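You operate a simulated robot arm through the tools that you are given. There is no shell and no other tool. Be economical: measure what you need, move in short steps, check, and stop when the job is done.

You run a simulated robot arm. Do the job below in one go: nothing can be reset, and whatever is moved stays where it is left.

JOB
Unhook the wire from winder 2 and park it on stand 2's peg.
Fine: first knob to 0, brake free and the winder switched off; brake on once the slack has run back.

It is judged by the outcome, as a careful person would: the job done as asked, and still so three seconds after it is handed in. It fails if anything else is knocked over, pushed out of place, dropped, spilled or broken.

ROBOT AND FRAMES
A 7-joint arm with a two-finger parallel gripper on a trunk, on a base that drives. Base frame: it is fixed to the floor where the robot stands at the start and does not move with it; the origin is under the middle of the robot, x ahead of it, y to its left, z up. Units: cm, degrees, N and s.
Its first joint turns from -149.0 to 149.0 degrees. Places, roughly: first mains switch [450, -130, 90]; first stand flap [300, 80, 90]; first stand knob [290, 70, 80]; second mains switch [220, -150, 90]; second stand brake lever [50, 80, 70]; second stand flap [80, 0, 90]; second stand knob [70, 0, 80]; second stand peg [80, -10, 90]; spare stand flap [520, 80, 100]; spare stand knob [520, 80, 90]; third mains switch [10, -250, 90]; third stand brake lever [-180, 10, 70]; third stand flap [-140, -60, 100]; third stand knob [-150, -70, 80]. Payload 3.5 kg.
The TCP is the grasp point between the finger pads, 2.3 cm short of the fingertips. In the tool frame z runs along the fingers and y along their closing line. Largest opening 9.4 cm; finger width 3.8, thickness 1; the body of the gripper, 5.4 by 9.6 cm, starts 3.9 cm behind the TCP.
Orientation is that of the tool frame in the base frame, as a unit quaternion [w, x, y, z]. With the fingers straight down and closing along the base's y, the tool's x points along the base's -x, its y along +y and its z along -z.

CONTROLS
- The arm moves only by the tool send_rows. Its argument "plan" is a list that holds one entry, the list of rows, each a list of 7 numbers: the turn, a rotation vector about the base's x, y, z in degrees, then the shift along the base's x, y, z in m, then the opening in per cent of the stroke, from 0 (shut) to 100 (fully open). In form: [[[ax, ay, az, tx, ty, tz, jaw], ...]]. A call has 1 to 8 rows; each row shifts and turns the commanded pose from where the row before left it. Rows are played at 5 a second. More than 5 cm and 8.6 degrees between two rows, or a gripper value outside its range, and nothing of the call is played. Where a pose cannot be reached the arm comes as near as it can. A force on the tool above 70 N (or 10 N above the force at the start of the call, whichever is more), or a blocked arm, ends the call early, and 0.2 s more pass. Each finger travels about 15.3 cm/s and halts on what it meets, pressing with about 30 N; the grip force reading is that of the motor and also rises with nothing between the fingers. The clock runs only during rows and for 0.2 s after the last one: add rows that do not move to give the fingers time. The reply holds the time, the measured pose of the TCP, the force on the tool along the base axes, the opening and the grip force, in the units named above and with some noise, with the torque about the TCP (base axes, N m) and any sound that the robot's microphone picked up.
- Cameras (640 x 400 px; columns grow to the right, rows downward): "scene" is now at [-23.91, 20.72, 129.32]; the picture's right is [0.20, -0.98, 0.00], its down [-0.33, -0.07, -0.94] and it looks along [0.92, 0.19, -0.34] (base axes); focal length 280 px, centre (320, 200). "wrist" rides on the gripper at [8.6, 1.6, -7.4] in the tool frame; the picture's right is [-0.18, 0.98, 0.00], its down [-0.58, -0.11, -0.81] and it looks along [-0.79, -0.15, 0.59] (tool axes); focal length 243 px, centre (320, 200). There is no depth. A picture from a camera that has moved, and an enlarged one, comes with that camera's place and axes in the base frame and with its lens.
- get_image(camera): a new picture of that camera. The clock stands still meanwhile.
- steer(legs): drives the robot by 1 to 6 legs, each [ahead, left, turn to the left] in cm, cm and degrees, along the robot's own axes; the way and the turn of a leg run together, so that a leg with both is an arc; at most 150 cm and 180 degrees a leg. The arm and the cameras ride along, it lands a little off, and it stops where it bumps. It gives what a move gives.
- turn_head(pan, tilt): turns the head with the scene camera to pan (to the left, within 143 degrees either way) and tilt (down, from -29 to 69), counted from straight ahead of the robot. It gives what a move gives.
- enlarge(camera, box): a new picture of the part [left, top, right, bottom] of that camera's present view, enlarged. The clock stands still meanwhile.
- finish_job(): hands the job in; it is judged then, once.

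Go step by step. Nothing tells you exact positions but the pictures and the camera data: compare them with the known pose of the tool, close in by small moves and look again before you grip or let go. The budget is 120 turns and 78 pictures, counting those below and the enlarged ones. Unless the task says otherwise, let go and move clear before handing in, and close with one line.

The tools are called as a command line: name --argument value ..., lists and objects as JSON in quotes. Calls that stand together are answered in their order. send_rows: Moves the arm, as the interface text tells. Its arguments: {"type":"object","properties":{"plan":{"type":"array"}},"required":["plan"]} The other tools are called the same way: steer (legs) drives the base; turn_head (pan, tilt) turns the head that bears the scene camera; get_image (camera) takes a picture; enlarge (camera, box) takes an enlarged picture of a part of a camera's view; finish_job () hands the job in.

At the start:

```text
t: 0.0
tool_pos: [109.48, 6.57, 115.15]
orientation: [0.0, 0.0, 1.0, 0.0]
contact_force: [0.5, -0.2, -0.1]
moment: [0.0, -0.01, -0.01]
finger_gap: 9.38
grasp_force: 0.2
robot x, y, heading: [0.46, -0.09, 0.1]
head pan, tilt: [11.4, 20.0]
```

scene: 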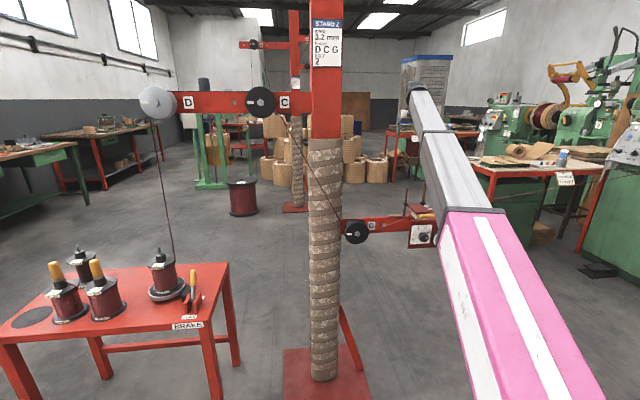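
wrist: 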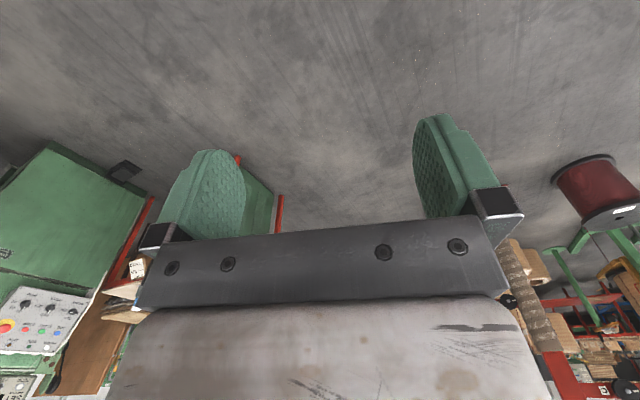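

I see stand 2 ahead with its pulleys, a brake table on the left, and winders to the right. First I read the labels closely.

enlarge --camera "scene" --box '[290, 10, 360, 80]'

enlarge --camera "scene" --box '[300, 180, 460, 280]'

enlarge --camera "scene" --box '[0, 220, 240, 370]'

enlarge --camera "scene" --box '[400, 40, 640, 240]'

```text
5.71 times, centred on (325, 45) of scene
camera zoom: at [-23.91, 20.72, 129.32], right [0.2, -0.98, 0.0], down [-0.33, -0.07, -0.94], along [0.92, 0.19, -0.34], focal length 1600 px, centre (291, 1086)
```

zoom: 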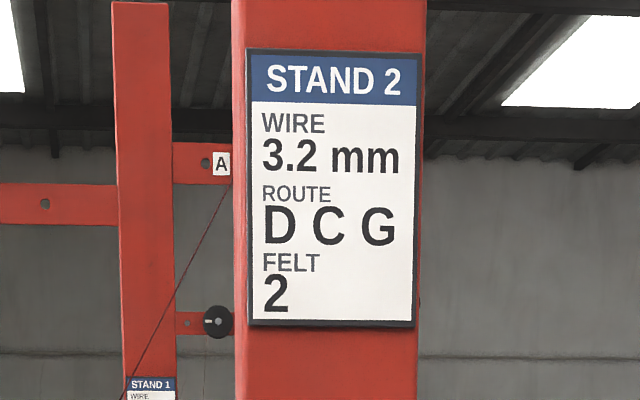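

```text
4.00 times, centred on (380, 230) of scene
camera zoom: at [-23.91, 20.72, 129.32], right [0.2, -0.98, 0.0], down [-0.33, -0.07, -0.94], along [0.92, 0.19, -0.34], focal length 1120 px, centre (80, 80)
```

zoom: 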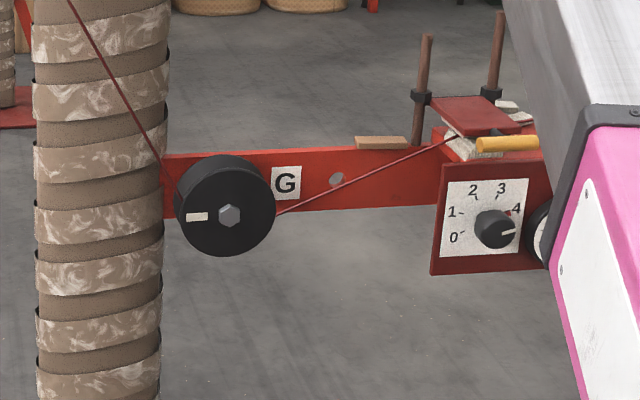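

```text
2.67 times, centred on (120, 295) of scene
camera zoom: at [-23.91, 20.72, 129.32], right [0.2, -0.98, 0.0], down [-0.33, -0.07, -0.94], along [0.92, 0.19, -0.34], focal length 746 px, centre (853, -53)
```

zoom: 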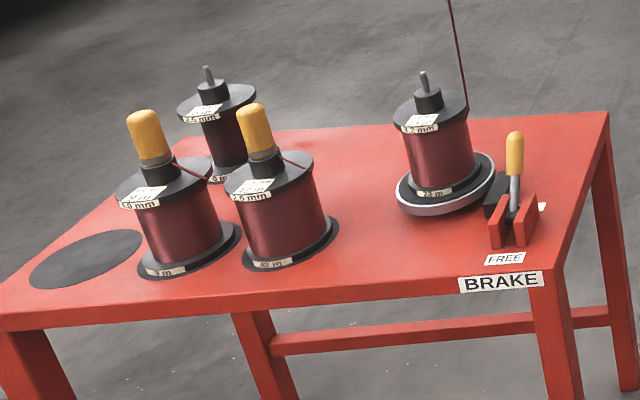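

```text
2.00 times, centred on (520, 140) of scene
camera zoom: at [-23.91, 20.72, 129.32], right [0.2, -0.98, 0.0], down [-0.33, -0.07, -0.94], along [0.92, 0.19, -0.34], focal length 560 px, centre (-80, 320)
```

zoom: 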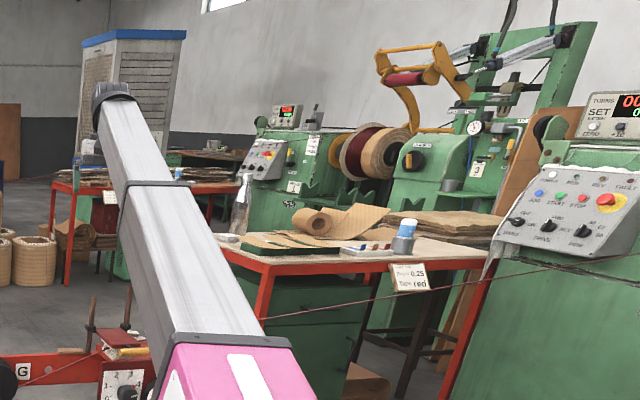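

The knob is on 4 or so and the wire runs right to a winder. I look to the right.

turn_head --pan -40 --tilt 15

get_image --camera "scene"

```text
t: 1.2
tool_pos: [109.45, 6.46, 115.22]
orientation: [-0.001, -0.001, 1.0, 0.001]
contact_force: [0.2, 0.0, -0.2]
moment: [0.0, 0.02, -0.01]
finger_gap: 9.41
grasp_force: 0.1
robot x, y, heading: [-0.13, -0.06, -0.3]
head pan, tilt: [-40.0, 15.0]
```

```text
71 pictures are left
camera scene: at [-25.88, 12.87, 130.12], right [-0.64, -0.77, 0.0], down [-0.2, 0.17, -0.97], along [0.74, -0.62, -0.26], focal length 280 px, centre (320, 200)
```

scene: 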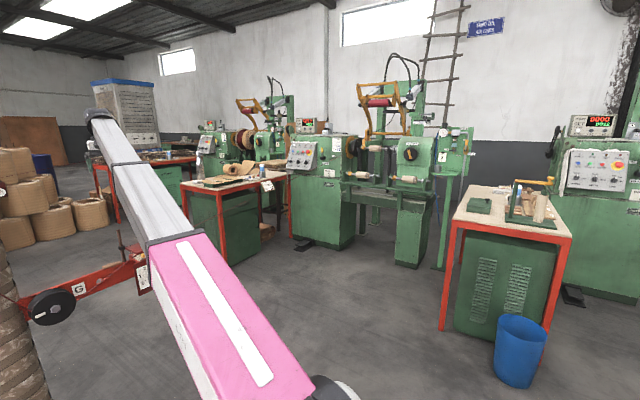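

enlarge --camera "scene" --box '[280, 70, 480, 195]'

enlarge --camera "scene" --box '[270, 110, 370, 250]'

```text
3.20 times, centred on (380, 132) of scene
camera zoom: at [-25.88, 12.87, 130.12], right [-0.64, -0.77, 0.0], down [-0.2, 0.17, -0.97], along [0.74, -0.62, -0.26], focal length 896 px, centre (128, 416)
```

zoom: 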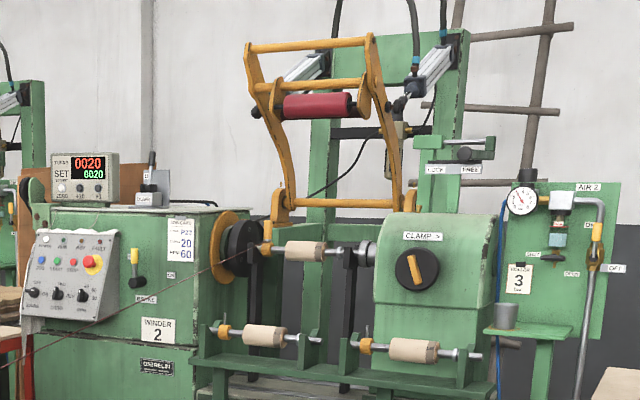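

```text
2.86 times, centred on (320, 180) of scene
camera zoom: at [-25.88, 12.87, 130.12], right [-0.64, -0.77, 0.0], down [-0.2, 0.17, -0.97], along [0.74, -0.62, -0.26], focal length 800 px, centre (320, 257)
```

zoom: 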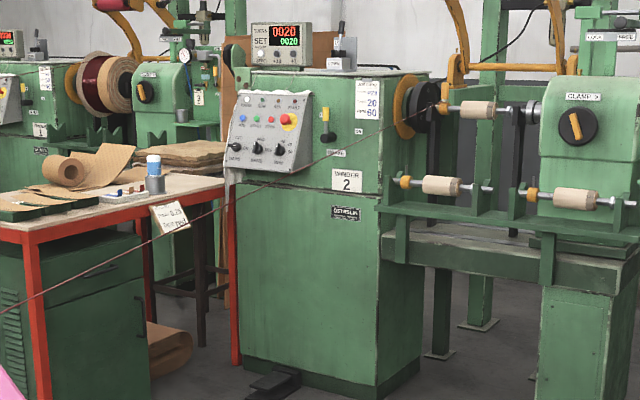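

turn_head --pan 5 --tilt 30

enlarge --camera "scene" --box '[280, 120, 440, 220]'

get_image --camera "scene"

```text
t: 2.3
tool_pos: [109.56, 6.56, 115.23]
orientation: [0.0, 0.0, 1.0, 0.0]
contact_force: [-1.1, -0.4, -0.1]
moment: [0.01, -0.01, 0.05]
finger_gap: 9.38
grasp_force: 0.1
robot x, y, heading: [-0.24, 0.05, 0.0]
head pan, tilt: [5.0, 30.0]
```

```text
4.00 times, centred on (360, 170) of scene
camera zoom: at [-24.03, 19.65, 127.71], right [0.09, -1.0, 0.0], down [-0.5, -0.04, -0.87], along [0.86, 0.07, -0.5], focal length 1120 px, centre (160, 320)
```

zoom: 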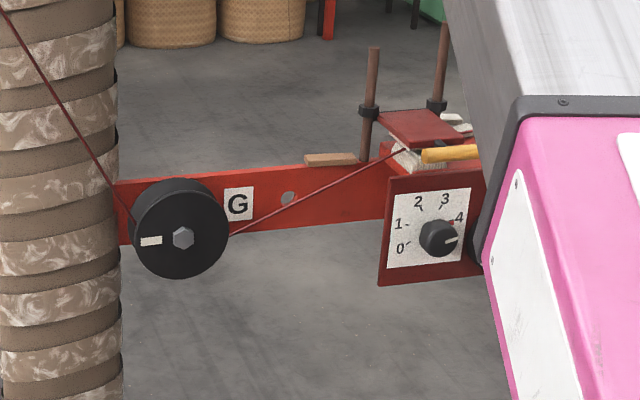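

```text
67 pictures are left
camera scene: at [-24.03, 19.65, 127.71], right [0.09, -1.0, 0.0], down [-0.5, -0.04, -0.87], along [0.86, 0.07, -0.5], focal length 280 px, centre (320, 200)
```

scene: 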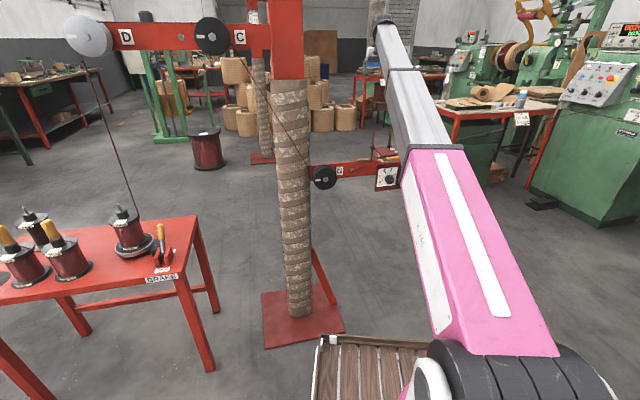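

turn_head --pan 50 --tilt 35

get_image --camera "scene"

```text
t: 3.4
tool_pos: [109.57, 6.6, 115.16]
orientation: [0.0, 0.0, 1.0, 0.0]
contact_force: [-0.4, 0.4, 0.7]
moment: [0.02, 0.01, -0.01]
finger_gap: 9.39
grasp_force: 0.0
robot x, y, heading: [0.27, 0.12, -0.2]
head pan, tilt: [50.0, 35.0]
```

```text
66 pictures are left
camera scene: at [-27.37, 25.61, 126.93], right [0.77, -0.64, 0.0], down [-0.37, -0.44, -0.82], along [0.53, 0.63, -0.57], focal length 280 px, centre (320, 200)
```

scene: 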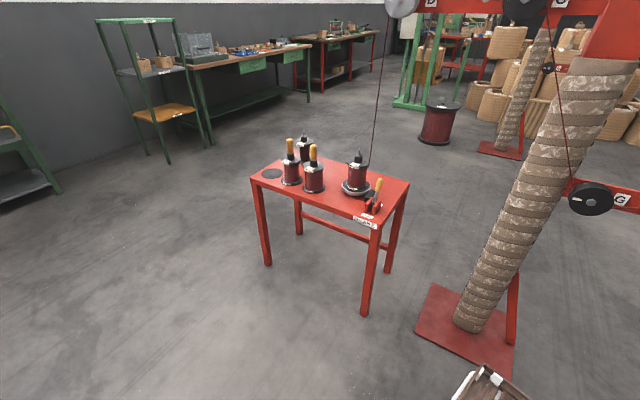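

enlarge --camera "scene" --box '[330, 145, 420, 235]'

turn_head --pan 0 --tilt 65

get_image --camera "scene"

```text
4.44 times, centred on (375, 190) of scene
camera zoom: at [-27.37, 25.61, 126.93], right [0.77, -0.64, 0.0], down [-0.37, -0.44, -0.82], along [0.53, 0.63, -0.57], focal length 1244 px, centre (76, 244)
```

zoom: 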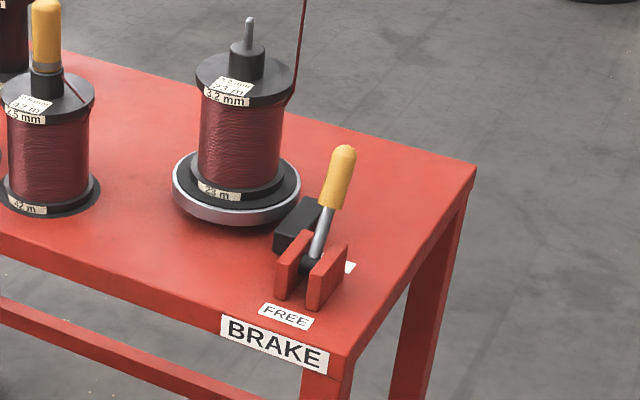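

```text
t: 4.6
tool_pos: [109.55, 6.61, 115.25]
orientation: [-0.001, 0.0, 1.0, 0.0]
contact_force: [0.9, -0.1, -0.7]
moment: [0.0, 0.02, -0.01]
finger_gap: 9.41
grasp_force: 0.0
robot x, y, heading: [-0.06, -0.09, 0.1]
head pan, tilt: [0.0, 65.0]
```

```text
64 pictures are left
camera scene: at [-26.97, 18.88, 122.94], right [0.0, -1.0, 0.0], down [-0.91, 0.0, -0.42], along [0.42, 0.0, -0.91], focal length 280 px, centre (320, 200)
```

scene: 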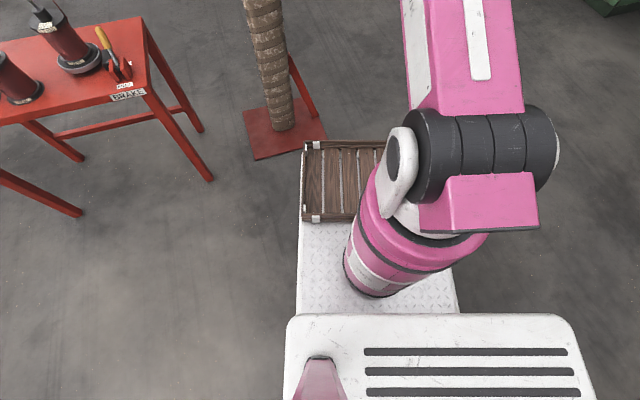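

Stand 2's knob faces me, the brake lever leans away from FREE, and the forearm hangs over the stand. I back off 25 cm to make room and then look again.

steer --legs '[[-25, 0, 0]]'

turn_head --pan -10 --tilt 20

get_image --camera "scene"

get_image --camera "wrist"

```text
t: 6.4
tool_pos: [84.81, 6.38, 115.19]
orientation: [0.001, 0.0, 1.0, 0.001]
contact_force: [-0.4, -0.3, 0.6]
moment: [0.01, -0.01, 0.01]
finger_gap: 9.4
grasp_force: 0.0
robot x, y, heading: [-25.02, 0.12, 0.0]
head pan, tilt: [0.0, 65.0]
```

```text
t: 7.5
tool_pos: [84.69, 6.44, 115.2]
orientation: [0.0, 0.001, 1.0, 0.0]
contact_force: [-0.5, 0.0, -0.4]
moment: [0.0, 0.0, 0.02]
finger_gap: 9.39
grasp_force: 0.1
robot x, y, heading: [-24.78, -0.23, -0.0]
head pan, tilt: [-10.0, 20.0]
```

```text
63 pictures are left
camera scene: at [-48.64, 17.32, 129.3], right [-0.17, -0.98, 0.0], down [-0.34, 0.06, -0.94], along [0.92, -0.16, -0.34], focal length 280 px, centre (320, 200)
```

scene: 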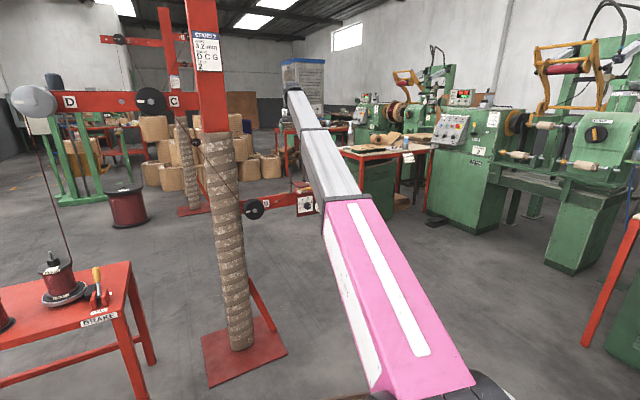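

```text
62 pictures are left
camera wrist: at [76.02, 8.17, 122.75], right [0.19, 0.98, 0.0], down [0.58, -0.11, 0.81], along [0.79, -0.15, -0.59], focal length 243 px, centre (320, 200)
```

wrist: 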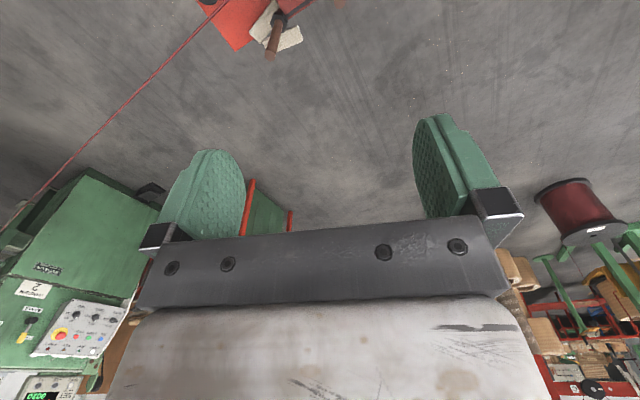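

I retract the arm and tip the gripper up to point forward at the panel.

send_rows --plan '[[[0, -8.5, 0, -0.03, 0, 0, 100], [0, -8.5, 0, -0.03, 0, 0, 100], [0, -8.5, 0, -0.03, 0, 0, 100], [0, -8.5, 0, -0.03, 0, 0, 100], [0, -8.5, 0, -0.03, 0, 0, 100], [0, -8.5, 0, -0.02, 0, 0, 100], [0, -8.5, 0, -0.02, 0, 0, 100], [0, -8.5, 0, -0.02, 0, 0, 100]]]'

send_rows --plan '[[[0, -8.5, 0, -0.02, 0, -0.03, 100], [0, -8.5, 0, 0, 0, -0.04, 100], [0, -5, 0, 0, 0, -0.04, 100], [0, 0, 0, 0, 0, -0.04, 100], [0, 0, 0, 0, 0, -0.04, 100], [0, 0, 0, 0, -0.02, -0.04, 100], [0, 0, 0, 0, -0.02, -0.04, 100], [0, 0, 0, 0, 0, -0.04, 40]]]'

get_image --camera "scene"

```text
t: 9.3
tool_pos: [63.8, 6.35, 115.36]
orientation: [0.561, 0.001, 0.828, 0.0]
contact_force: [0.3, 0.6, 0.2]
moment: [-0.02, -0.03, 0.0]
finger_gap: 9.4
grasp_force: 0.0
robot x, y, heading: [-24.49, 0.1, -0.2]
head pan, tilt: [-10.0, 20.0]
```

```text
t: 11.2
tool_pos: [61.57, 2.15, 84.37]
orientation: [0.705, 0.038, 0.708, 0.029]
contact_force: [0.0, 1.3, 1.1]
moment: [-0.11, 0.02, -0.01]
finger_gap: 3.77
grasp_force: 0.0
robot x, y, heading: [-24.8, 0.29, -0.2]
head pan, tilt: [-10.0, 20.0]
```

```text
61 pictures are left
camera scene: at [-48.64, 17.31, 129.31], right [-0.18, -0.98, 0.0], down [-0.34, 0.06, -0.94], along [0.93, -0.16, -0.34], focal length 280 px, centre (320, 200)
```

scene: 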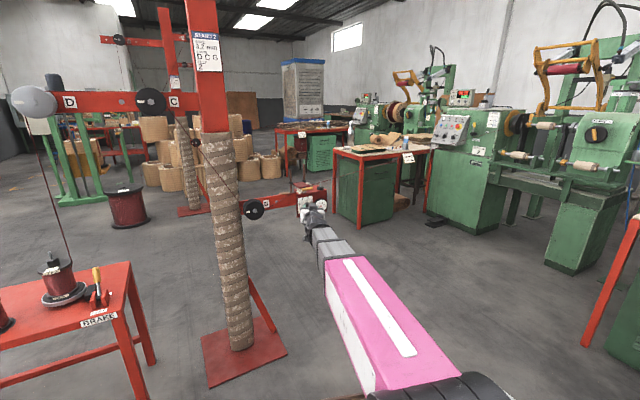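

send_rows --plan '[[[0, 0, 0, 0, 0, 0, 40], [0, 0, 0, 0, 0, 0, 40]]]'

get_image --camera "wrist"

enlarge --camera "scene" --box '[270, 165, 360, 255]'

```text
t: 11.8
tool_pos: [61.66, 2.32, 84.51]
orientation: [0.707, 0.001, 0.707, 0.002]
contact_force: [0.3, 0.1, 0.3]
moment: [0.0, -0.01, 0.01]
finger_gap: 3.77
grasp_force: 0.0
robot x, y, heading: [-24.92, -0.2, -0.0]
head pan, tilt: [-10.0, 20.0]
```

```text
60 pictures are left
camera wrist: at [54.12, 4.17, 75.78], right [0.0, 0.98, 0.19], down [-0.81, -0.11, 0.58], along [0.59, -0.15, 0.79], focal length 243 px, centre (320, 200)
```

wrist: 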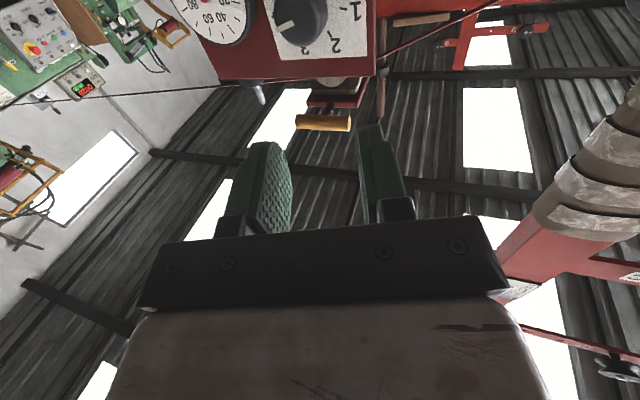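

```text
4.44 times, centred on (315, 210) of scene
camera zoom: at [-48.64, 17.32, 129.31], right [-0.18, -0.98, 0.0], down [-0.34, 0.06, -0.94], along [0.93, -0.16, -0.34], focal length 1244 px, centre (342, 156)
```

zoom: 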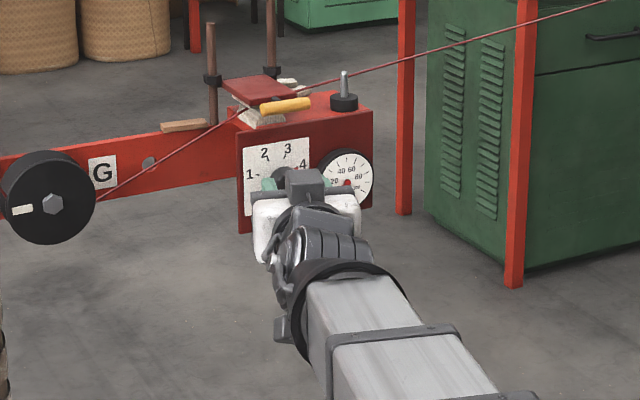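

The knob is at about (73, 1.7, 81.3), with the dial from 0 (lower left) through 4 (right). The park peg is the pin on the black disc at the right. I turn the hand 85° first, so that I have travel for the anticlockwise turn.

send_rows --plan '[[[8.5, 0, 0, 0, -0.001, -0.004, 60], [8.5, 0, 0, 0, -0.001, -0.004, 60], [8.5, 0, 0, 0, -0.001, -0.004, 60], [8.5, 0, 0, 0, -0.001, -0.004, 60], [8.5, 0, 0, 0, -0.001, -0.004, 60], [8.5, 0, 0, 0, -0.001, -0.004, 60], [8.5, 0, 0, 0, 0, -0.004, 60], [8.5, 0, 0, 0, 0, -0.004, 60]]]'

send_rows --plan '[[[8.5, 0, 0, 0, 0, 0, 60], [8.5, 0, 0, 0, 0, 0, 60], [0, 0, 0, 0, 0, 0, 60], [0, 0, 0, 0, 0, 0, 60]]]'

get_image --camera "wrist"

enlarge --camera "scene" --box '[270, 165, 360, 255]'

```text
t: 13.6
tool_pos: [61.86, 2.07, 82.58]
orientation: [0.701, 0.054, 0.71, 0.051]
contact_force: [0.7, -0.8, 0.5]
moment: [0.01, 0.01, 0.0]
finger_gap: 5.64
grasp_force: 0.1
out of reach, approached as far as the arm can: row 2, 3, 4, 5, 6, 7, 8
robot x, y, heading: [-24.4, 0.21, 0.1]
head pan, tilt: [-10.0, 20.0]
```

```text
t: 14.6
tool_pos: [61.86, 1.97, 81.18]
orientation: [0.664, 0.09, 0.739, 0.074]
contact_force: [-0.5, 0.7, -0.2]
moment: [0.03, 0.0, 0.04]
finger_gap: 5.63
grasp_force: 0.0
out of reach, approached as far as the arm can: row 1, 2
robot x, y, heading: [-24.9, -0.1, -0.3]
head pan, tilt: [-10.0, 20.0]
```

```text
58 pictures are left
camera wrist: at [53.53, 5.67, 73.98], right [0.05, 0.91, 0.4], down [-0.75, -0.23, 0.62], along [0.66, -0.33, 0.67], focal length 243 px, centre (320, 200)
```

wrist: 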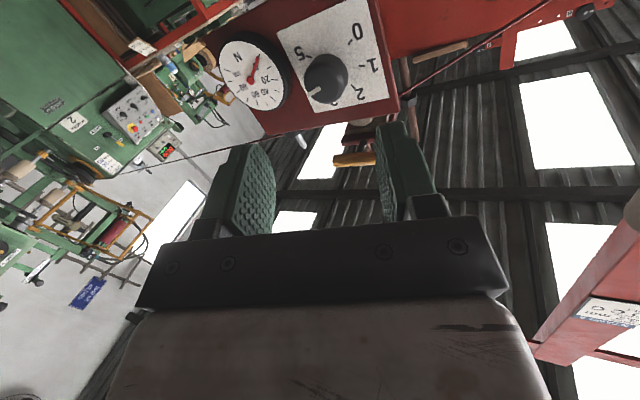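

```text
4.44 times, centred on (315, 210) of scene
camera zoom: at [-48.64, 17.31, 129.31], right [-0.18, -0.98, 0.0], down [-0.34, 0.06, -0.94], along [0.93, -0.16, -0.34], focal length 1244 px, centre (342, 156)
```

zoom: 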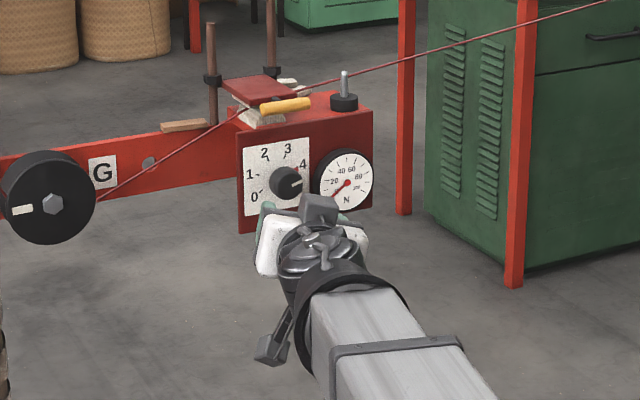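

The wrist is at its limit that way, so I turn back and will use the other direction.

send_rows --plan '[[[-8.5, 0, 0, 0, 0, 0, 60], [-8.5, 0, 0, 0, 0, 0, 60], [-8.5, 0, 0, 0, 0, 0, 60], [-8.5, 0, 0, 0, 0, 0, 60], [-8.5, 0, 0, 0, 0, 0, 60], [-8.5, 0, 0, 0, 0, 0, 60], [-8.5, 0, 0, 0, 0, 0, 60], [-8.5, 0, 0, 0, 0, 0, 60]]]'

send_rows --plan '[[[-8.5, 0, 0, 0, 0, 0, 60], [-8.5, 0, 0, 0, 0, 0, 60], [0, 0, 0, 0, 0, 0, 60], [0, 0, 0, 0, 0, 0, 60]]]'

```text
t: 16.4
tool_pos: [61.9, 1.94, 82.55]
orientation: [0.656, -0.254, 0.661, -0.261]
contact_force: [0.4, -0.2, -0.2]
moment: [0.0, 0.0, 0.04]
finger_gap: 5.64
grasp_force: 0.1
out of reach, approached as far as the arm can: row 1
robot x, y, heading: [-25.01, -0.33, -0.1]
head pan, tilt: [-10.0, 20.0]
```

```text
t: 17.4
tool_pos: [61.93, 2.14, 82.53]
orientation: [0.611, -0.348, 0.617, -0.355]
contact_force: [0.1, -0.3, -0.1]
moment: [-0.01, 0.01, 0.03]
finger_gap: 5.61
grasp_force: 0.1
robot x, y, heading: [-25.24, -0.04, -0.2]
head pan, tilt: [-10.0, 20.0]
```

send_rows --plan '[[[8.4, 0, 0, 0.01, 0, -0.002, 60], [8.4, 0, 0, 0.01, 0, -0.002, 60], [8.4, 0, 0, 0.01, 0, -0.002, 60], [8.4, 0, 0, 0.01, 0, -0.002, 60], [8.4, 0, 0, 0.01, 0, -0.002, 60], [8.4, 0, 0, 0, 0, 0, 60], [8.4, 0, 0, 0, 0, 0, 60], [0, 0, 0, 0, 0, 0, 60]]]'

get_image --camera "wrist"

enlarge --camera "scene" --box '[285, 175, 345, 235]'

```text
t: 19.1
tool_pos: [66.88, 2.11, 81.54]
orientation: [0.703, -0.002, 0.712, -0.006]
contact_force: [0.4, 0.5, -0.6]
moment: [0.0, 0.02, 0.02]
finger_gap: 5.65
grasp_force: 0.1
robot x, y, heading: [-24.76, 0.1, 0.1]
head pan, tilt: [-10.0, 20.0]
```

```text
56 pictures are left
camera wrist: at [59.28, 3.75, 73.03], right [0.01, 0.98, 0.17], down [-0.8, -0.1, 0.59], along [0.6, -0.14, 0.79], focal length 243 px, centre (320, 200)
```

wrist: 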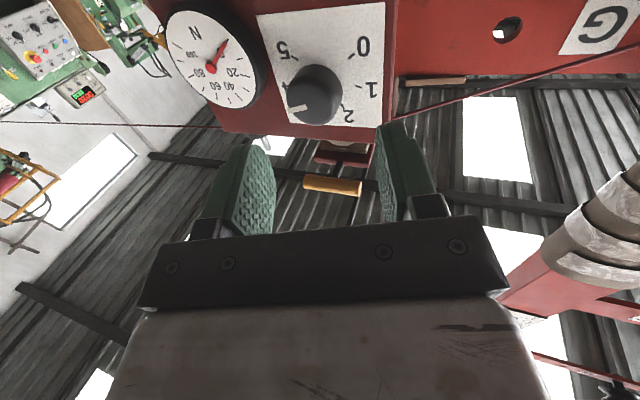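

```text
6.67 times, centred on (315, 205) of scene
camera zoom: at [-48.64, 17.31, 129.31], right [-0.18, -0.98, 0.0], down [-0.34, 0.06, -0.94], along [0.93, -0.16, -0.34], focal length 1866 px, centre (353, 167)
```

zoom: 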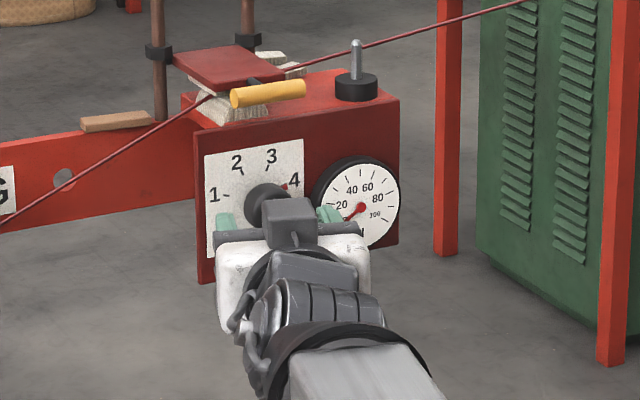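

send_rows --plan '[[[0, 0, 0, 0.02, 0, 0, 60], [0, 0, 0, 0.02, 0, 0, 60], [0, 0, 0, 0.015, -0.001, 0, 60], [0, 0, 0, 0.005, 0, 0, 60], [0, 0, 0, 0, 0, 0, 60]]]'

get_image --camera "wrist"

```text
t: 20.4
tool_pos: [72.58, 1.83, 81.73]
orientation: [0.702, -0.002, 0.712, -0.008]
contact_force: [-25.5, -0.7, -5.3]
moment: [-0.17, -0.34, 0.98]
finger_gap: 5.61
grasp_force: 0.1
robot x, y, heading: [-25.0, 0.1, -0.1]
head pan, tilt: [-10.0, 20.0]
```

```text
54 pictures are left
camera wrist: at [65.05, 3.64, 73.06], right [0.01, 0.99, 0.17], down [-0.8, -0.1, 0.59], along [0.6, -0.14, 0.79], focal length 243 px, centre (320, 200)
```

wrist: 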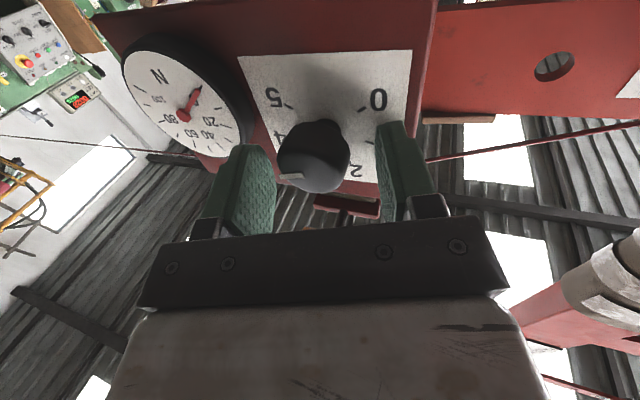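

The fingertips touch the panel, and the knob sits between the fingers. I back off 6 mm and grip.

send_rows --plan '[[[0, 0, 0, -0.007, 0, -0.002, 60], [0, 0, 0, 0, 0, 0, 60], [0, 0, 0, 0, 0, 0, 25], [0, 0, 0, 0, 0, 0, 25], [0, 0, 0, 0, 0, 0, 25]]]'

get_image --camera "wrist"

```text
t: 21.6
tool_pos: [72.22, 1.87, 81.42]
orientation: [0.703, -0.001, 0.711, -0.007]
contact_force: [15.2, -23.3, 4.9]
moment: [-0.12, 0.1, -0.13]
finger_gap: 3.5
grasp_force: 45.1
robot x, y, heading: [-24.79, -0.14, -0.3]
head pan, tilt: [-10.0, 20.0]
```

```text
53 pictures are left
camera wrist: at [64.68, 3.47, 72.88], right [0.01, 0.98, 0.17], down [-0.8, -0.09, 0.59], along [0.6, -0.14, 0.79], focal length 243 px, centre (320, 200)
```

wrist: 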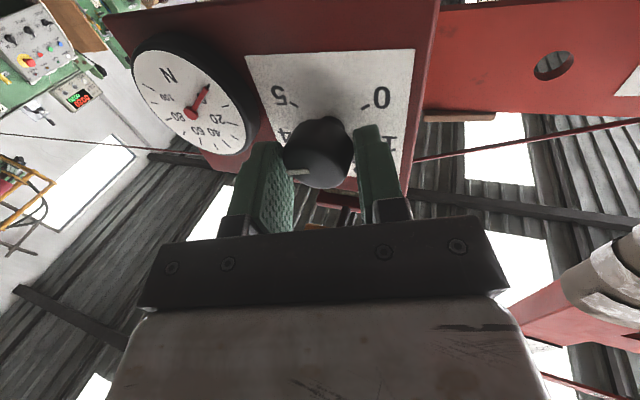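

send_rows --plan '[[[0, 0, 0, 0, -0.002, 0, 25], [0, 0, 0, 0.002, -0.002, 0, 25], [0, 0, 0, 0, 0, 0, 25]]]'

```text
t: 22.4
tool_pos: [72.43, 1.73, 81.46]
orientation: [0.702, -0.002, 0.712, -0.008]
contact_force: [1.9, 2.7, 4.8]
moment: [0.3, -1.01, 0.29]
finger_gap: 3.51
grasp_force: 45.2
robot x, y, heading: [-25.21, -0.11, -0.2]
head pan, tilt: [-10.0, 20.0]
```

Well balanced now. I turn the knob anticlockwise towards 0.

send_rows --plan '[[[-8, 0, 0, 0, 0, -0.001, 25], [-8, 0, 0, 0, 0, 0, 25], [-8, 0, 0, 0, 0, 0, 25], [-8, 0, 0, 0, 0, 0, 25], [-8, 0, 0, 0, 0, 0, 25], [-8, 0, 0, 0, 0, 0, 25], [0, 0, 0, 0, 0, 0, 25]]]'

get_image --camera "wrist"

```text
t: 23.9
tool_pos: [72.51, 1.74, 81.23]
orientation: [0.639, -0.289, 0.648, -0.297]
contact_force: [-5.1, 32.0, -15.0]
moment: [-0.03, 0.36, 0.55]
finger_gap: 3.44
grasp_force: 45.2
robot x, y, heading: [-24.92, -0.11, 0.0]
head pan, tilt: [-10.0, 20.0]
```

```text
52 pictures are left
camera wrist: at [64.79, -3.51, 74.36], right [0.0, 0.78, -0.62], down [-0.8, 0.38, 0.47], along [0.6, 0.49, 0.63], focal length 243 px, centre (320, 200)
```

wrist: 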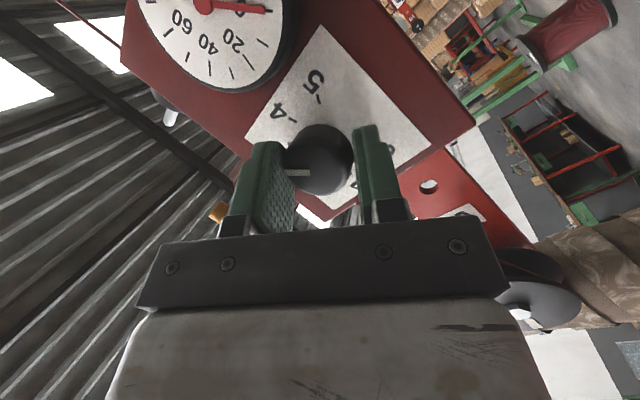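

The knob turns along with the hand. I relieve the side load and continue.

send_rows --plan '[[[0, 0, 0, 0, 0.003, -0.001, 25], [-8, 0, 0, 0, 0.001, 0, 25], [-8, 0, 0, 0, 0, 0, 25], [-8, 0, 0, 0, 0, 0, 25], [-8, 0, 0, 0, 0, 0, 25], [-8, 0, 0, 0, 0, 0, 25], [0, 0, 0, 0, 0, 0, 25]]]'

```text
t: 25.6
tool_pos: [72.45, 1.8, 81.05]
orientation: [0.502, -0.491, 0.506, -0.5]
contact_force: [7.4, -5.8, -9.3]
moment: [-0.02, 0.38, -1.06]
finger_gap: 3.33
grasp_force: 45.0
robot x, y, heading: [-25.11, 0.01, 0.1]
head pan, tilt: [-10.0, 20.0]
```

send_rows --plan '[[[-8, 0, 0, 0, 0, -0.001, 25], [-8, 0, 0, 0, 0, 0, 25], [-8, 0, 0, 0, 0, 0, 25], [-8, 0, 0, 0, 0, 0, 25], [-8, 0, 0, 0, 0, 0, 25], [-8, 0, 0, 0, 0, 0, 25], [0, 0, 0, 0, 0, 0, 25]]]'

get_image --camera "wrist"

```text
t: 27.1
tool_pos: [72.37, 1.97, 80.96]
orientation: [-0.256, 0.653, -0.265, 0.662]
contact_force: [-5.5, -16.7, -13.0]
moment: [0.32, -0.66, -0.62]
finger_gap: 3.45
grasp_force: 44.9
robot x, y, heading: [-24.98, -0.05, -0.1]
head pan, tilt: [-10.0, 20.0]
```

```text
51 pictures are left
camera wrist: at [64.74, -4.9, 86.18], right [0.0, -0.59, -0.81], down [-0.8, 0.49, -0.36], along [0.6, 0.64, -0.47], focal length 243 px, centre (320, 200)
```

wrist: 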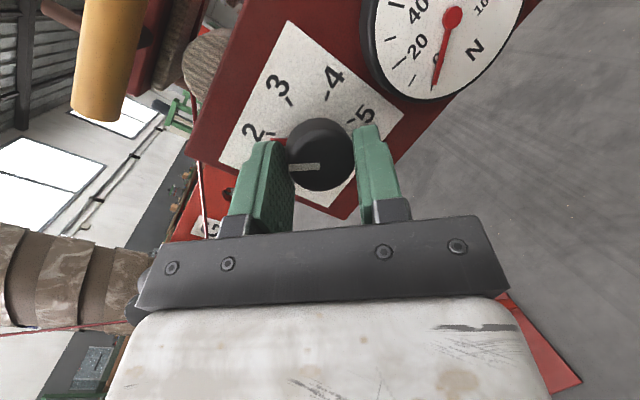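

send_rows --plan '[[[0, 0, 0, 0, -0.002, -0.002, 25], [-8, 0, 0, 0, 0, 0, 25], [-8, 0, 0, 0, 0, 0, 25], [-8, 0, 0, 0, 0, 0, 25], [-8, 0, 0, 0, 0, 0, 25], [-8, 0, 0, 0, 0, 0, 25], [0, 0, 0, 0, 0, 0, 25]]]'

get_image --camera "wrist"

```text
t: 28.3
tool_pos: [72.49, 1.8, 80.79]
orientation: [-0.087, 0.699, -0.097, 0.703]
contact_force: [4.3, -4.9, -8.3]
moment: [0.08, 0.01, 0.16]
finger_gap: 3.49
grasp_force: 45.4
out of reach, approached as far as the arm can: row 2, 4
robot x, y, heading: [-24.6, 0.29, -0.2]
head pan, tilt: [-10.0, 20.0]
stopped in row 5: the force on the tool passed its limit at 74 N (the readings are from after the stop); the commanded pose is now the measured one
```

```text
50 pictures are left
camera wrist: at [64.91, -1.7, 88.73], right [-0.01, -0.9, -0.43], down [-0.8, 0.27, -0.54], along [0.6, 0.34, -0.73], focal length 243 px, centre (320, 200)
```

wrist: 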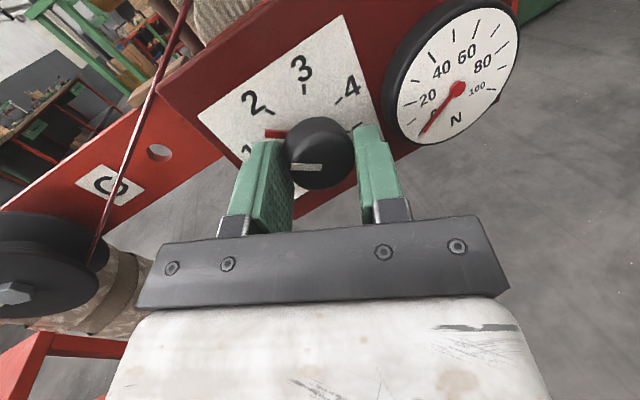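

send_rows --plan '[[[0, 0, 0, 0, 0, 0, 60], [0, 0, 0, -0.01, 0, 0, 60], [0, 0, 0, -0.04, 0, 0, 60], [0, 0, 0, -0.03, 0, 0, 60], [0, 0, 0, 0, 0, 0, 60]]]'

get_image --camera "wrist"

```text
t: 29.5
tool_pos: [64.43, 2.09, 80.88]
orientation: [-0.088, 0.699, -0.098, 0.703]
contact_force: [-0.9, 1.3, -0.1]
moment: [-0.03, -0.01, -0.01]
finger_gap: 5.65
grasp_force: 0.0
robot x, y, heading: [-25.0, -0.18, -0.1]
head pan, tilt: [-10.0, 20.0]
```

```text
49 pictures are left
camera wrist: at [56.8, -1.62, 88.77], right [-0.01, -0.9, -0.43], down [-0.8, 0.27, -0.54], along [0.6, 0.34, -0.72], focal length 243 px, centre (320, 200)
```

wrist: 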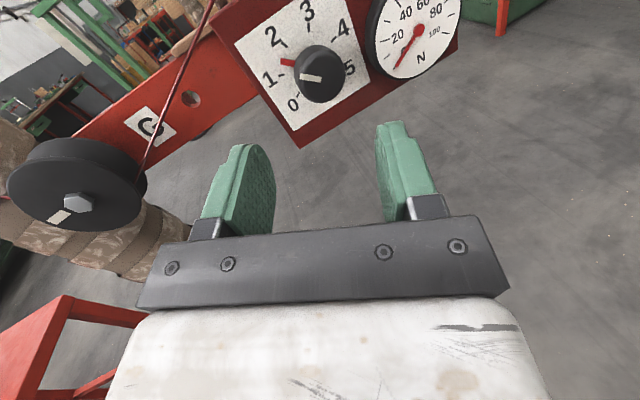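

The pointer is at about 1.3. I swing the hand back and grip again to finish the turn.

send_rows --plan '[[[8.5, 0, 0, 0, 0, 0, 60], [8.5, 0, 0, 0, 0, 0, 60], [8.5, 0, 0, 0, 0, 0, 60], [8.5, 0, 0, 0, 0, 0, 60], [8.5, 0, 0, 0, 0, 0, 60], [8.5, 0, 0, 0, 0, 0, 60], [8.5, 0, 0, 0, 0, 0, 60], [8.5, 0, 0, 0, -0.002, 0.003, 60]]]'

send_rows --plan '[[[8.5, 0, 0, 0.02, 0, 0, 60], [8.5, 0, 0, 0.03, 0, 0, 60], [0, 0, 0, 0.02, 0, 0, 60], [0, 0, 0, 0.01, 0, 0, 60], [0, 0, 0, 0, 0, 0, 60], [0, 0, 0, 0, 0, 0, 25], [0, 0, 0, 0, 0, 0, 25], [0, 0, 0, 0, 0, 0, 25]]]'

```text
t: 31.3
tool_pos: [64.49, 1.67, 81.14]
orientation: [-0.464, 0.53, -0.474, 0.529]
contact_force: [-0.5, 0.6, -0.5]
moment: [0.04, -0.01, 0.0]
finger_gap: 5.65
grasp_force: 0.1
robot x, y, heading: [-24.87, 0.08, -0.2]
head pan, tilt: [-10.0, 20.0]
```

```text
t: 33.1
tool_pos: [72.48, 1.67, 81.14]
orientation: [0.536, -0.455, 0.548, -0.454]
contact_force: [2.5, 0.2, 0.3]
moment: [0.03, -0.12, 0.11]
finger_gap: 3.34
grasp_force: 45.4
robot x, y, heading: [-24.74, 0.04, -0.3]
head pan, tilt: [-10.0, 20.0]
```

send_rows --plan '[[[-8, 0, 0, 0, 0, 0, 25], [-8, 0, 0, 0, 0, 0, 25], [-8, 0, 0, 0, 0, 0, 25], [-8, 0, 0, 0, 0, 0, 25], [-8, 0, 0, 0, 0, 0, 25], [-8, 0, 0, 0, 0, 0, 25], [0, 0, 0, 0, 0, 0, 25]]]'

get_image --camera "wrist"

```text
t: 34.7
tool_pos: [72.51, 1.74, 81.16]
orientation: [-0.304, 0.635, -0.314, 0.637]
contact_force: [-3.2, 4.5, 10.9]
moment: [0.32, -1.1, -0.54]
finger_gap: 3.41
grasp_force: 45.0
robot x, y, heading: [-24.92, 0.2, -0.3]
head pan, tilt: [-10.0, 20.0]
```

```text
48 pictures are left
camera wrist: at [64.81, -5.8, 85.36], right [-0.01, -0.46, -0.89], down [-0.8, 0.54, -0.27], along [0.6, 0.71, -0.37], focal length 243 px, centre (320, 200)
```

wrist: 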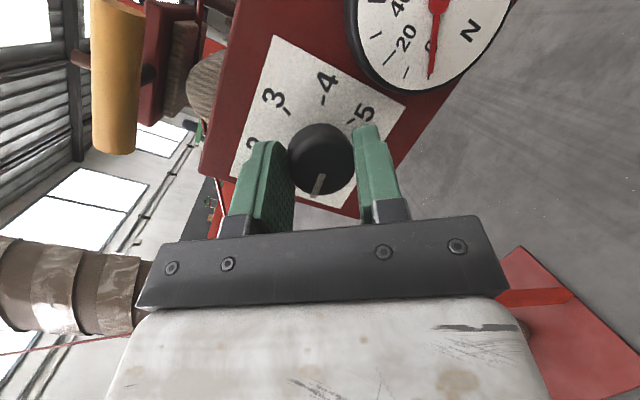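

send_rows --plan '[[[-8, 0, 0, 0, 0, 0, 25], [-8, 0, 0, 0, 0, 0, 25], [-4, 0, 0, 0, 0, 0, 25], [0, 0, 0, 0, 0, 0, 25], [0, 0, 0, 0, 0, 0, 60], [0, 0, 0, -0.01, 0, 0, 60], [0, 0, 0, -0.04, 0, 0, 60], [0, 0, 0, -0.03, 0, 0, 60]]]'

get_image --camera "wrist"

enlarge --camera "scene" --box '[285, 175, 345, 235]'

```text
t: 36.5
tool_pos: [64.46, 1.77, 81.13]
orientation: [-0.189, 0.678, -0.199, 0.681]
contact_force: [0.3, -0.7, 1.5]
moment: [0.06, 0.0, 0.02]
finger_gap: 5.65
grasp_force: 0.1
robot x, y, heading: [-24.71, -0.07, -0.3]
head pan, tilt: [-10.0, 20.0]
```

```text
47 pictures are left
camera wrist: at [56.86, -3.93, 87.63], right [-0.01, -0.74, -0.68], down [-0.8, 0.41, -0.44], along [0.6, 0.54, -0.59], focal length 243 px, centre (320, 200)
```

wrist: 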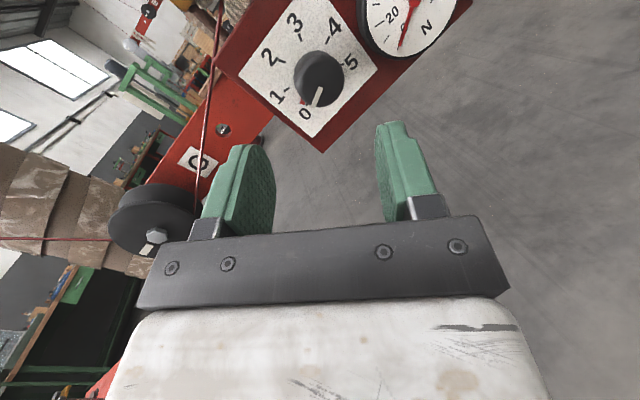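

```text
6.67 times, centred on (315, 205) of scene
camera zoom: at [-48.61, 17.28, 129.31], right [-0.18, -0.98, 0.0], down [-0.34, 0.06, -0.94], along [0.92, -0.17, -0.34], focal length 1866 px, centre (353, 167)
```

zoom: 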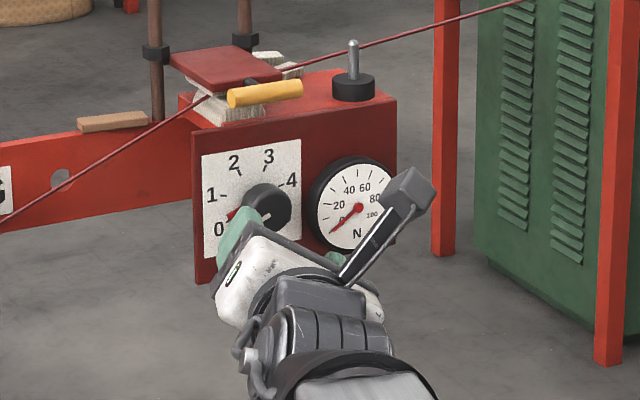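

enlarge --camera "wrist" --box '[260, 40, 380, 130]'

```text
4.44 times, centred on (320, 85) of wrist
camera zoom: at [56.86, -3.93, 87.63], right [-0.01, -0.74, -0.68], down [-0.8, 0.41, -0.44], along [0.6, 0.54, -0.59], focal length 1078 px, centre (320, 711)
```

zoom: 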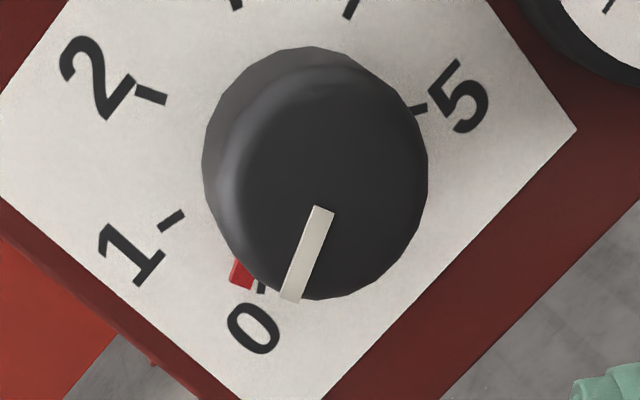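

About 10° short of 0. I grip once more and turn that last bit.

send_rows --plan '[[[8, 0, 0, 0.02, 0, 0, 60], [4, 0, 0, 0.03, 0, 0, 60], [0, 0, 0, 0.02, 0, 0, 60], [0, 0, 0, 0.01, 0, 0, 60], [0, 0, 0, 0, 0, 0, 60], [0, 0, 0, 0, 0, 0, 25], [0, 0, 0, 0, 0, 0, 25], [0, 0, 0, 0, 0, 0, 25]]]'

send_rows --plan '[[[-6, 0, 0, 0, 0, 0, 25], [-6, 0, 0, 0, 0, 0, 25], [0, 0, 0, 0, 0, 0, 25], [0, 0, 0, 0, 0, 0, 60], [0, 0, 0, 0, 0, 0, 60], [0, 0, 0, -0.02, 0, 0, 60], [0, 0, 0, -0.03, 0, 0, 60], [0, 0, 0, -0.03, 0, 0, 60]]]'

enlarge --camera "wrist" --box '[260, 40, 380, 130]'

```text
t: 38.3
tool_pos: [72.39, 1.74, 81.19]
orientation: [-0.261, 0.654, -0.269, 0.657]
contact_force: [3.3, 0.4, 2.6]
moment: [0.0, -0.08, 0.42]
finger_gap: 3.46
grasp_force: 44.5
robot x, y, heading: [-24.76, 0.2, -0.2]
head pan, tilt: [-10.0, 20.0]
```

```text
t: 40.1
tool_pos: [64.25, 1.78, 81.28]
orientation: [-0.191, 0.678, -0.199, 0.681]
contact_force: [-0.2, -0.4, 0.0]
moment: [-0.02, 0.0, 0.05]
finger_gap: 5.65
grasp_force: 0.0
robot x, y, heading: [-24.58, -0.12, -0.3]
head pan, tilt: [-10.0, 20.0]
```

```text
4.44 times, centred on (320, 85) of wrist
camera zoom: at [56.71, -3.95, 87.69], right [-0.01, -0.74, -0.68], down [-0.8, 0.41, -0.44], along [0.6, 0.54, -0.59], focal length 1078 px, centre (320, 711)
```

zoom: 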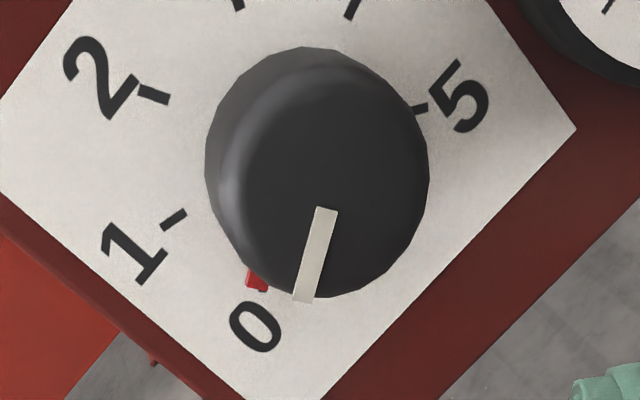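

The knob now stands at 0. Next is the brake lever: I unroll the wrist, raise the hand and strafe left towards the table.

send_rows --plan '[[[8.5, 0, 0, -0.02, 0, 0, 60], [8.5, 0, 0, -0.02, 0, 0.02, 60], [8.5, 0, 0, 0, 0, 0.03, 60], [8.5, 0, 0, 0, 0, 0.03, 60], [8.5, 0, 0, 0, 0, 0.03, 60], [8.5, 0, 0, 0, 0, 0.03, 60], [8.5, 0, 0, 0, 0, 0.03, 60], [8.5, 0, 0, 0, 0, 0.03, 60]]]'

send_rows --plan '[[[8.5, 0, 0, 0, 0, 0, 60], [8.5, 0, 0, 0, 0, 0, 60], [8.5, 0, 0, 0, 0, 0, 60], [8.5, 0, 0, 0, 0, 0, 60], [8.5, 0, 0, 0, 0, 0, 60], [8.5, 0, 0, 0, 0, 0, 60], [8.5, 0, 0, 0, 0, 0, 60], [8.5, 0, 0, 0, 0, 0, 60]]]'

steer --legs '[[0, 60, 0]]'

turn_head --pan 5 --tilt 30

get_image --camera "scene"

```text
t: 41.9
tool_pos: [60.45, 1.79, 101.14]
orientation: [0.536, -0.456, 0.546, -0.455]
contact_force: [0.1, -0.3, 0.3]
moment: [0.01, 0.01, 0.06]
finger_gap: 5.64
grasp_force: 0.0
robot x, y, heading: [-24.99, 0.01, -0.1]
head pan, tilt: [-10.0, 20.0]
```

```text
t: 43.7
tool_pos: [60.42, 1.76, 101.06]
orientation: [0.7, -0.076, 0.707, -0.07]
contact_force: [-0.2, -0.8, 0.3]
moment: [-0.02, -0.01, 0.0]
finger_gap: 5.65
grasp_force: 0.1
robot x, y, heading: [-24.85, 0.28, -0.1]
head pan, tilt: [-10.0, 20.0]
```

```text
t: 47.1
tool_pos: [60.53, 61.88, 101.22]
orientation: [0.7, -0.079, 0.706, -0.069]
contact_force: [-0.1, 0.2, -0.2]
moment: [-0.02, 0.02, -0.01]
finger_gap: 5.64
grasp_force: 0.0
robot x, y, heading: [-24.7, 59.77, 0.0]
head pan, tilt: [-10.0, 20.0]
```

```text
t: 47.9
tool_pos: [60.64, 61.95, 101.2]
orientation: [0.7, -0.079, 0.706, -0.069]
contact_force: [0.2, 0.1, 0.0]
moment: [0.0, 0.02, -0.01]
finger_gap: 5.64
grasp_force: 0.0
robot x, y, heading: [-24.62, 60.0, -0.0]
head pan, tilt: [5.0, 30.0]
```

```text
43 pictures are left
camera scene: at [-48.72, 79.6, 127.71], right [0.09, -1.0, 0.0], down [-0.5, -0.04, -0.87], along [0.86, 0.07, -0.5], focal length 280 px, centre (320, 200)
```

scene: 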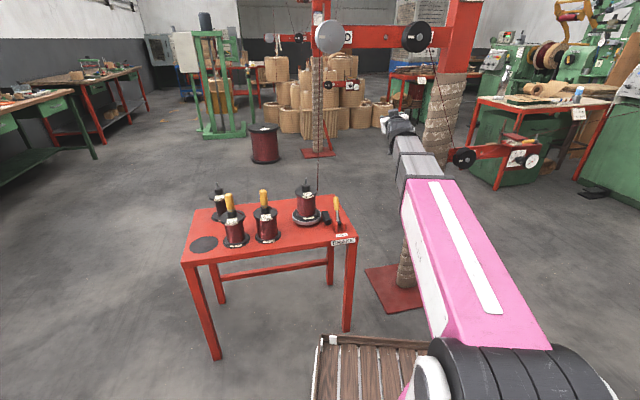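

enlarge --camera "scene" --box '[280, 170, 370, 260]'

```text
4.44 times, centred on (325, 215) of scene
camera zoom: at [-48.72, 79.6, 127.71], right [0.09, -1.0, 0.0], down [-0.5, -0.04, -0.87], along [0.86, 0.07, -0.5], focal length 1244 px, centre (298, 133)
```

zoom: 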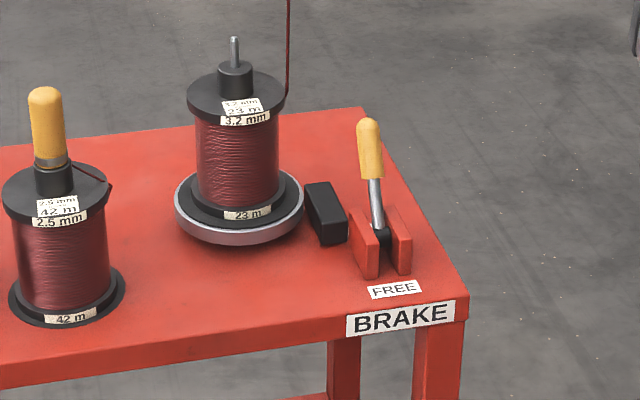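

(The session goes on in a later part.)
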